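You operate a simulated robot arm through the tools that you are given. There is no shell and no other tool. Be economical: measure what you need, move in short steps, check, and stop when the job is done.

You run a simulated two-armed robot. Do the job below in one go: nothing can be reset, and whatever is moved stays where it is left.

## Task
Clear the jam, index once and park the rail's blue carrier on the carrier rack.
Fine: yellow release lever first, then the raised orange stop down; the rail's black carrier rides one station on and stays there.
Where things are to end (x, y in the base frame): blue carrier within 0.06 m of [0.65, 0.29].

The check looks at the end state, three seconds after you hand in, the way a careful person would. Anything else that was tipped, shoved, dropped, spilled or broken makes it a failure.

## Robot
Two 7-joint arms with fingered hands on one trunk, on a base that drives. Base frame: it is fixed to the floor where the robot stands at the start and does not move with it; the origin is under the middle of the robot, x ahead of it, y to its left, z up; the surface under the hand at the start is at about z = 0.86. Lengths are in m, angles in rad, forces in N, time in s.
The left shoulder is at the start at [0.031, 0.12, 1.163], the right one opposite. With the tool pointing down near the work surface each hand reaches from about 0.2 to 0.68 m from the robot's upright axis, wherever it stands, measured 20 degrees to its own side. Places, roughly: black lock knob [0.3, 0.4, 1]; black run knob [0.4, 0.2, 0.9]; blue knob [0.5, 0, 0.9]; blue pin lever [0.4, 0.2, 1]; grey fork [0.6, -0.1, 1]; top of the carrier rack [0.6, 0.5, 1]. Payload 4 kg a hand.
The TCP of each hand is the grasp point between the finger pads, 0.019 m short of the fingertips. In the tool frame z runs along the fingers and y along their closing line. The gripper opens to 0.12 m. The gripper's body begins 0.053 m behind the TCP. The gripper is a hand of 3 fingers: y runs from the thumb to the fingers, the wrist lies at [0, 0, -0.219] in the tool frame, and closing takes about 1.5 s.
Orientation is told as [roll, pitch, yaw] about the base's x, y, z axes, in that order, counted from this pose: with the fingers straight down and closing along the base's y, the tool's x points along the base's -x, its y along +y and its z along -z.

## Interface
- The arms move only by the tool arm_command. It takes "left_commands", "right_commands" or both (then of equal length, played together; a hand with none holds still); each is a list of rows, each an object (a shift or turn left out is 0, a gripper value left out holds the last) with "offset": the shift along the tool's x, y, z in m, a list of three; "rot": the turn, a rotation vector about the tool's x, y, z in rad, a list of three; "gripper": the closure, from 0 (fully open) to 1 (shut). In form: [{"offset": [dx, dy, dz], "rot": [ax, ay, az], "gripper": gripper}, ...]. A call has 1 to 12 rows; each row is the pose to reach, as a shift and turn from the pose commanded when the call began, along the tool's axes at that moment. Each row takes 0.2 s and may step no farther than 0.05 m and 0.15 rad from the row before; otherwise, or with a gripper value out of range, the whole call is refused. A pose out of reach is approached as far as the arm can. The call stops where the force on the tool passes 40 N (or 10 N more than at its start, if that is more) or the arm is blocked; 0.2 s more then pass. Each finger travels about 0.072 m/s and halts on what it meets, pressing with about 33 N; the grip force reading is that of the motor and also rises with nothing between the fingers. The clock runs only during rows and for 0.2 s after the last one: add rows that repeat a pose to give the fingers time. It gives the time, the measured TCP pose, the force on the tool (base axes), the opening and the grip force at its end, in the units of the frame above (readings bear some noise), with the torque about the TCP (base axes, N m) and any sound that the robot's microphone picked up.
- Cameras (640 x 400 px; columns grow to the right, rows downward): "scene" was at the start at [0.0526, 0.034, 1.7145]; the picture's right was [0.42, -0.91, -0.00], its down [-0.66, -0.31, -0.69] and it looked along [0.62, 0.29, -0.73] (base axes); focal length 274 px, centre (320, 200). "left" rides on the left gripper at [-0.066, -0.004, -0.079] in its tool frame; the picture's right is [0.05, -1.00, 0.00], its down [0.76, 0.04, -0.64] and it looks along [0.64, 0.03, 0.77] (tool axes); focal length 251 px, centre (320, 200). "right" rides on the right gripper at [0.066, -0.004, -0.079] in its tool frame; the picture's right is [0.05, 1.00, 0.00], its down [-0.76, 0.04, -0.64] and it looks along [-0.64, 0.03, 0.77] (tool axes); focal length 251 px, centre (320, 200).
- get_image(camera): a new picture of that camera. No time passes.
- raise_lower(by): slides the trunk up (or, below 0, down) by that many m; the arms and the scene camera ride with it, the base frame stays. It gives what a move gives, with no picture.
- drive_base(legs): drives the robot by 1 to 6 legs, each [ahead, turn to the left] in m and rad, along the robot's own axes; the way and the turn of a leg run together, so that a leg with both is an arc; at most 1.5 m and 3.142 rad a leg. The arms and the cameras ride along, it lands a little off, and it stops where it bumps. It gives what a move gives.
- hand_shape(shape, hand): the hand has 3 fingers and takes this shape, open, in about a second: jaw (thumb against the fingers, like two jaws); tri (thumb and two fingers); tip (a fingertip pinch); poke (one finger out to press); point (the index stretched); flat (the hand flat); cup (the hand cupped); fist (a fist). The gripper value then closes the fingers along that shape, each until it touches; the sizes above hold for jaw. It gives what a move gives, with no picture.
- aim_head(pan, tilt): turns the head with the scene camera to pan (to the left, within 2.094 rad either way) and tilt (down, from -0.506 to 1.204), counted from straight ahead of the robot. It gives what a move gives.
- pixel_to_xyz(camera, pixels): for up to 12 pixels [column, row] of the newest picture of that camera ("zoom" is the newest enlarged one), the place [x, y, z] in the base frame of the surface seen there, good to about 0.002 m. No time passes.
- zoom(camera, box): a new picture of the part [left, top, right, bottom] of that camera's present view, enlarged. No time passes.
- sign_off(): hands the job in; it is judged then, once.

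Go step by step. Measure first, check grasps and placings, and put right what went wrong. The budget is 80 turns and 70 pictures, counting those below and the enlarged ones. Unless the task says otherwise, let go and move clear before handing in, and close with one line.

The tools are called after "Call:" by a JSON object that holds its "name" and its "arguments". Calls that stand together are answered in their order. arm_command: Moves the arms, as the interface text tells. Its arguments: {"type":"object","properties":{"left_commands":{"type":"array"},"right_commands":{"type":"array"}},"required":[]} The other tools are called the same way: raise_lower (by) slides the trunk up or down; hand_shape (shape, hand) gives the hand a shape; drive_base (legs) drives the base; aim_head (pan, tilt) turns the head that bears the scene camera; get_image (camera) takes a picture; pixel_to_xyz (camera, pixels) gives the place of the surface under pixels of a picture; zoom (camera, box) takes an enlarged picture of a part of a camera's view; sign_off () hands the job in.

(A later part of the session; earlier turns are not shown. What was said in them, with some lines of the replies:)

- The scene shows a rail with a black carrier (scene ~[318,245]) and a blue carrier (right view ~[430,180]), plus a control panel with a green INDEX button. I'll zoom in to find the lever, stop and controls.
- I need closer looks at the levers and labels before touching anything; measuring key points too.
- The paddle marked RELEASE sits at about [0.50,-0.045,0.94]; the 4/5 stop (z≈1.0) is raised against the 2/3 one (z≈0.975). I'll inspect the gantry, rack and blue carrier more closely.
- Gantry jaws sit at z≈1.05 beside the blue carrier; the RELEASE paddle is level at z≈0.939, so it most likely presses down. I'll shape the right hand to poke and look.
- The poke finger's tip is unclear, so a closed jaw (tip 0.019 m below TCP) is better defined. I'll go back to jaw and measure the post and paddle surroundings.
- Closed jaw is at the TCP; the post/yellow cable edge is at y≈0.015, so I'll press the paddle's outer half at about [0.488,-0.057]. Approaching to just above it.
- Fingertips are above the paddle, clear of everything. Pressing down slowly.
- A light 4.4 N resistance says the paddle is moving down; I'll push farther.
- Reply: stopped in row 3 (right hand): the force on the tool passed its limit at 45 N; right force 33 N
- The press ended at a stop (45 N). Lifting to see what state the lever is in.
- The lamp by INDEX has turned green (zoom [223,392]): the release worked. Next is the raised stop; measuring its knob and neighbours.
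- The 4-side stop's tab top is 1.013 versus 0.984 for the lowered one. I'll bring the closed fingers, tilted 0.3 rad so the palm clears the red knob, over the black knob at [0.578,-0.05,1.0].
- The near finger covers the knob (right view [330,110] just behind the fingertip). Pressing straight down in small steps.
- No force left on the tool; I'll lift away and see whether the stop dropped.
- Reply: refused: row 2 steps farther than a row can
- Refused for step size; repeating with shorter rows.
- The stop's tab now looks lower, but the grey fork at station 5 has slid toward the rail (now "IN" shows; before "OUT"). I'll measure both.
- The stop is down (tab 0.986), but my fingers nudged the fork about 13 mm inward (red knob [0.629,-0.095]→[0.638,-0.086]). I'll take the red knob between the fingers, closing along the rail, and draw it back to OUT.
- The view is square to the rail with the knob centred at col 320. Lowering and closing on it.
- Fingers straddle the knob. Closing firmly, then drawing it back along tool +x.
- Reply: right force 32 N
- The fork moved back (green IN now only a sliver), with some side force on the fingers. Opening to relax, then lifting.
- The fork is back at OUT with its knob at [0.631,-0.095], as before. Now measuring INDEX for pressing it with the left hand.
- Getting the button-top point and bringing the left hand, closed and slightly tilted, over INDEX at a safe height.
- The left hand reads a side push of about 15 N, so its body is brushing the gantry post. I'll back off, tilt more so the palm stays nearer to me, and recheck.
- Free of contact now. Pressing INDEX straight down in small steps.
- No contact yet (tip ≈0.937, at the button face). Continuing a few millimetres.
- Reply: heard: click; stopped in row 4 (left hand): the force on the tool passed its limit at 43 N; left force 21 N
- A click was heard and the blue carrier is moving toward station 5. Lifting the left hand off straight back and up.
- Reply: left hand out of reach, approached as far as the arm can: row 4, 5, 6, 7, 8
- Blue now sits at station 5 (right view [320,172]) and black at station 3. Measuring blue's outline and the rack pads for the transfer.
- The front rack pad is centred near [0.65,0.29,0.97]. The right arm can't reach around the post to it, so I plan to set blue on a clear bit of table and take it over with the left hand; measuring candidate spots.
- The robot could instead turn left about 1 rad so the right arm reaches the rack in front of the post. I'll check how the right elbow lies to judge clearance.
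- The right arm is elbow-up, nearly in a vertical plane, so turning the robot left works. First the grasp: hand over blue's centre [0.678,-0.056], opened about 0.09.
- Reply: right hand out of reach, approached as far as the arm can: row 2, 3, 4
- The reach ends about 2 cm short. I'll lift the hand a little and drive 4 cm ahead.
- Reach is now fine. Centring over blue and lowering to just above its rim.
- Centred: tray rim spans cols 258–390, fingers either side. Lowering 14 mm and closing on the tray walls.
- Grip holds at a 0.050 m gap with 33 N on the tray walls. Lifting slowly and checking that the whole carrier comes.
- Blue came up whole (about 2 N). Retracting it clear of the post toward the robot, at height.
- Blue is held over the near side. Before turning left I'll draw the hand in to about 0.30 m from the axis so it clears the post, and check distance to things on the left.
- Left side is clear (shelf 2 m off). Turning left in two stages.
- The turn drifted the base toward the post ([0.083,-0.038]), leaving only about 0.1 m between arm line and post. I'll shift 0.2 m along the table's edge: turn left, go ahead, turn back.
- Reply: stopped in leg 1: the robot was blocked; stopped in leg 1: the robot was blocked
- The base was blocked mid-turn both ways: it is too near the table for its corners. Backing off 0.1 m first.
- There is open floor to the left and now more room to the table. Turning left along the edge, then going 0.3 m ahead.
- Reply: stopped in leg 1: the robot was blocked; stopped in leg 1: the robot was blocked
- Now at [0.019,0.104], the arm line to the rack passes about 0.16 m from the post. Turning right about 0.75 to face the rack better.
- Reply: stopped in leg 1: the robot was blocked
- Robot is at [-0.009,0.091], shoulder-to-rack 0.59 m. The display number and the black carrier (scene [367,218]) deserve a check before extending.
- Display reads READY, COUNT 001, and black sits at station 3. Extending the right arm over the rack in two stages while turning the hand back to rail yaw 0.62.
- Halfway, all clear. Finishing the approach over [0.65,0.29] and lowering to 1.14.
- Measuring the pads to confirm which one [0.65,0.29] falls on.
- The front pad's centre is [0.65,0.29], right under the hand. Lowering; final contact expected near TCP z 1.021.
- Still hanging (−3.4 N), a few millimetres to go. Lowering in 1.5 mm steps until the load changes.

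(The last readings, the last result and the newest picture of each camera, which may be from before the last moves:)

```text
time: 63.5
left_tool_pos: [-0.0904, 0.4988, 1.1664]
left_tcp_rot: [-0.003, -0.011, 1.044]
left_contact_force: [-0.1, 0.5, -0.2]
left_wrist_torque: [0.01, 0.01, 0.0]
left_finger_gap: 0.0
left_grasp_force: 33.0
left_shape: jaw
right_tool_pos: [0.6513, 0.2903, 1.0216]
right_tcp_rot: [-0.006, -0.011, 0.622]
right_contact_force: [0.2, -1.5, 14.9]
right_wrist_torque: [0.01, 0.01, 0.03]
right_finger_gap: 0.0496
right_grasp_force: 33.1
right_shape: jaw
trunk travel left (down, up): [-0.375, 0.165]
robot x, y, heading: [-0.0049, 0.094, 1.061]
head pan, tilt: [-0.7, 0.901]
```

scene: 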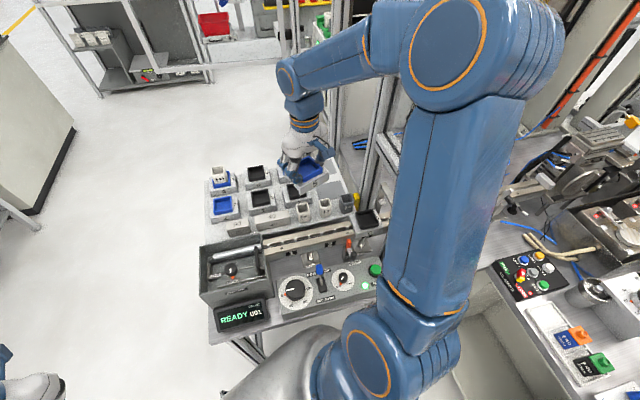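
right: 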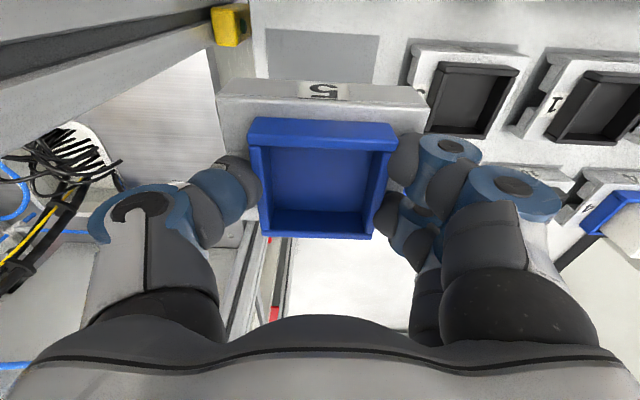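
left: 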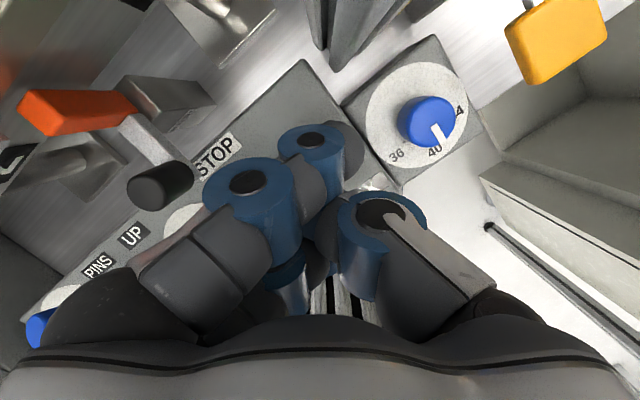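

Landed (+15 N at z 1.0216). Opening modestly and lifting straight up.

Call:
{"name": "arm_command", "arguments": {"right_commands": [{"offset": [0, 0, -0.001], "gripper": 0.5}, {"offset": [0, 0, -0.001], "gripper": 0.4}, {"offset": [0, 0, -0.001], "gripper": 0.35}, {"offset": [0, 0, -0.001], "gripper": 0.35}, {"offset": [0, 0, -0.02]}, {"offset": [0, 0, -0.06]}, {"offset": [0, 0, -0.1]}, {"offset": [0, 0, -0.14]}]}}

Call:
{"name": "get_image", "arguments": {"camera": "right"}}

Call:
{"name": "pixel_to_xyz", "arguments": {"camera": "right", "pixels": [[320, 110], [320, 125], [300, 120], [340, 120]]}}

```text
time: 65.3
left_tool_pos: [-0.0889, 0.499, 1.1659]
left_tcp_rot: [-0.003, -0.007, 1.045]
left_contact_force: [-0.8, 0.3, 0.3]
left_wrist_torque: [-0.01, -0.03, 0.0]
left_finger_gap: 0.0002
left_grasp_force: 32.7
left_shape: jaw
right_tool_pos: [0.6486, 0.2913, 1.1597]
right_tcp_rot: [-0.006, -0.004, 0.622]
right_contact_force: [-0.7, 0.4, 0.1]
right_wrist_torque: [0.01, -0.05, 0.01]
right_finger_gap: 0.0774
right_grasp_force: 0.1
right_shape: jaw
trunk travel left (down, up): [-0.375, 0.165]
robot x, y, heading: [-0.0055, 0.0897, 1.064]
head pan, tilt: [-0.7, 0.901]
```

```text
12 pictures are left
```

right: 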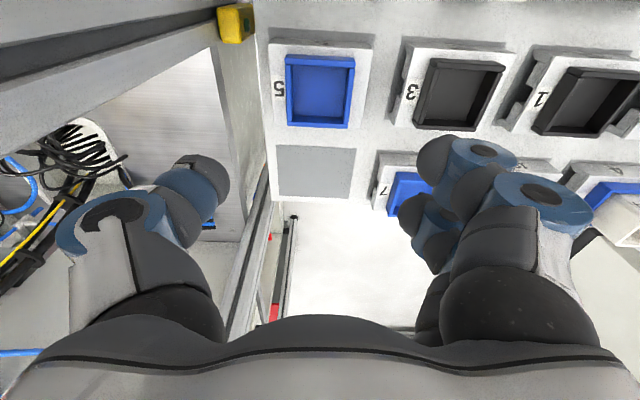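

```text
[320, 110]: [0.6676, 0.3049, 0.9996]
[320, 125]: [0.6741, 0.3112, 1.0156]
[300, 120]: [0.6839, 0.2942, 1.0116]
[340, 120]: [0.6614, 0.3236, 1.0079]
```

Blue stands squarely on its pad. Withdrawing the right arm the way it came, then a final check of the rail, levers and panel.

Call:
{"name": "arm_command", "arguments": {"right_commands": [{"offset": [0, 0, -0.045]}, {"offset": [0, 0, -0.09]}, {"offset": [0.032, 0.025, -0.09]}, {"offset": [0.064, 0.05, -0.09]}, {"offset": [0.096, 0.075, -0.09]}, {"offset": [0.128, 0.1, -0.09]}, {"offset": [0.16, 0.125, -0.09]}, {"offset": [0.192, 0.15, -0.09]}, {"offset": [0.224, 0.175, -0.09]}, {"offset": [0.25, 0.2, -0.09]}]}}

Call:
{"name": "aim_head", "arguments": {"pan": -0.9, "tilt": 0.8}}

Call:
{"name": "get_image", "arguments": {"camera": "scene"}}

```text
time: 67.5
left_tool_pos: [-0.0882, 0.5004, 1.1658]
left_tcp_rot: [-0.004, -0.006, 1.045]
left_contact_force: [-0.1, -0.1, -0.3]
left_wrist_torque: [-0.02, 0.0, -0.04]
left_finger_gap: 0.0002
left_grasp_force: 32.9
left_shape: jaw
right_tool_pos: [0.3299, 0.3075, 1.2472]
right_tcp_rot: [-0.005, -0.006, 0.624]
right_contact_force: [0.9, -0.5, -0.8]
right_wrist_torque: [-0.02, 0.0, -0.01]
right_finger_gap: 0.0773
right_grasp_force: 0.0
right_shape: jaw
trunk travel left (down, up): [-0.375, 0.165]
robot x, y, heading: [-0.0081, 0.093, 1.055]
head pan, tilt: [-0.7, 0.901]
```

```text
time: 68.3
left_tool_pos: [-0.0883, 0.4996, 1.1664]
left_tcp_rot: [-0.003, -0.006, 1.046]
left_contact_force: [0.8, -0.5, 0.7]
left_wrist_torque: [0.0, 0.0, 0.02]
left_finger_gap: 0.0
left_grasp_force: 32.8
left_shape: jaw
right_tool_pos: [0.3314, 0.3083, 1.2474]
right_tcp_rot: [-0.005, -0.006, 0.621]
right_contact_force: [-0.1, -0.1, 0.1]
right_wrist_torque: [0.0, 0.02, 0.0]
right_finger_gap: 0.0775
right_grasp_force: 0.0
right_shape: jaw
trunk travel left (down, up): [-0.375, 0.165]
robot x, y, heading: [-0.0053, 0.0956, 1.067]
head pan, tilt: [-0.901, 0.799]
```

```text
11 pictures are left
```

scene: 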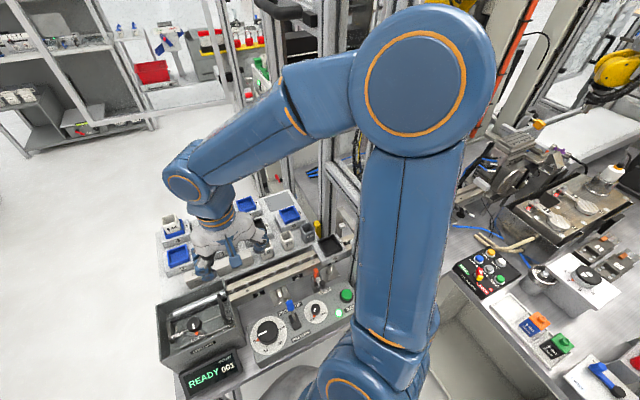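

Everything visible is in place; one zoom on the rack and panel to confirm.

Call:
{"name": "zoom", "arguments": {"camera": "scene", "box": [150, 180, 370, 395]}}

```text
1.86 times, centred on (260, 288) of scene
```

zoom: 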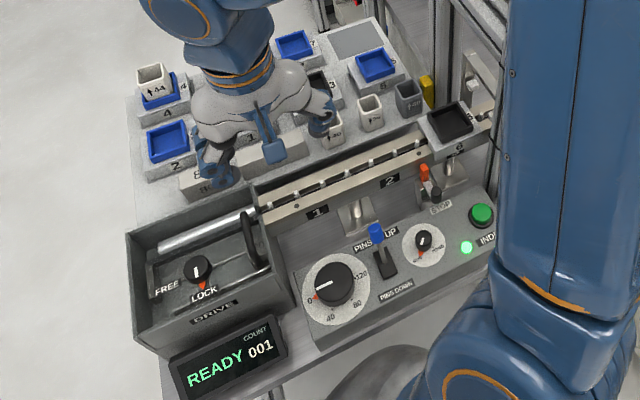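

Blue sits on its pad, black is at station 3, the lamp is green, the count is 001 and the cups are undisturbed. Handing in.

Call:
{"name": "sign_off", "arguments": {}}

```text
The job is handed in.
```

The job is handed in: the jam is cleared, the rail indexed once (count 001), black is at station 3, and blue is parked on the rack at about [0.65, 0.29]. While lowering the stop I nudged the grey fork about 13 mm, and I pulled it back to OUT. The base also bumped and stopped four times while turning and driving by the table, and I saw nothing displaced.
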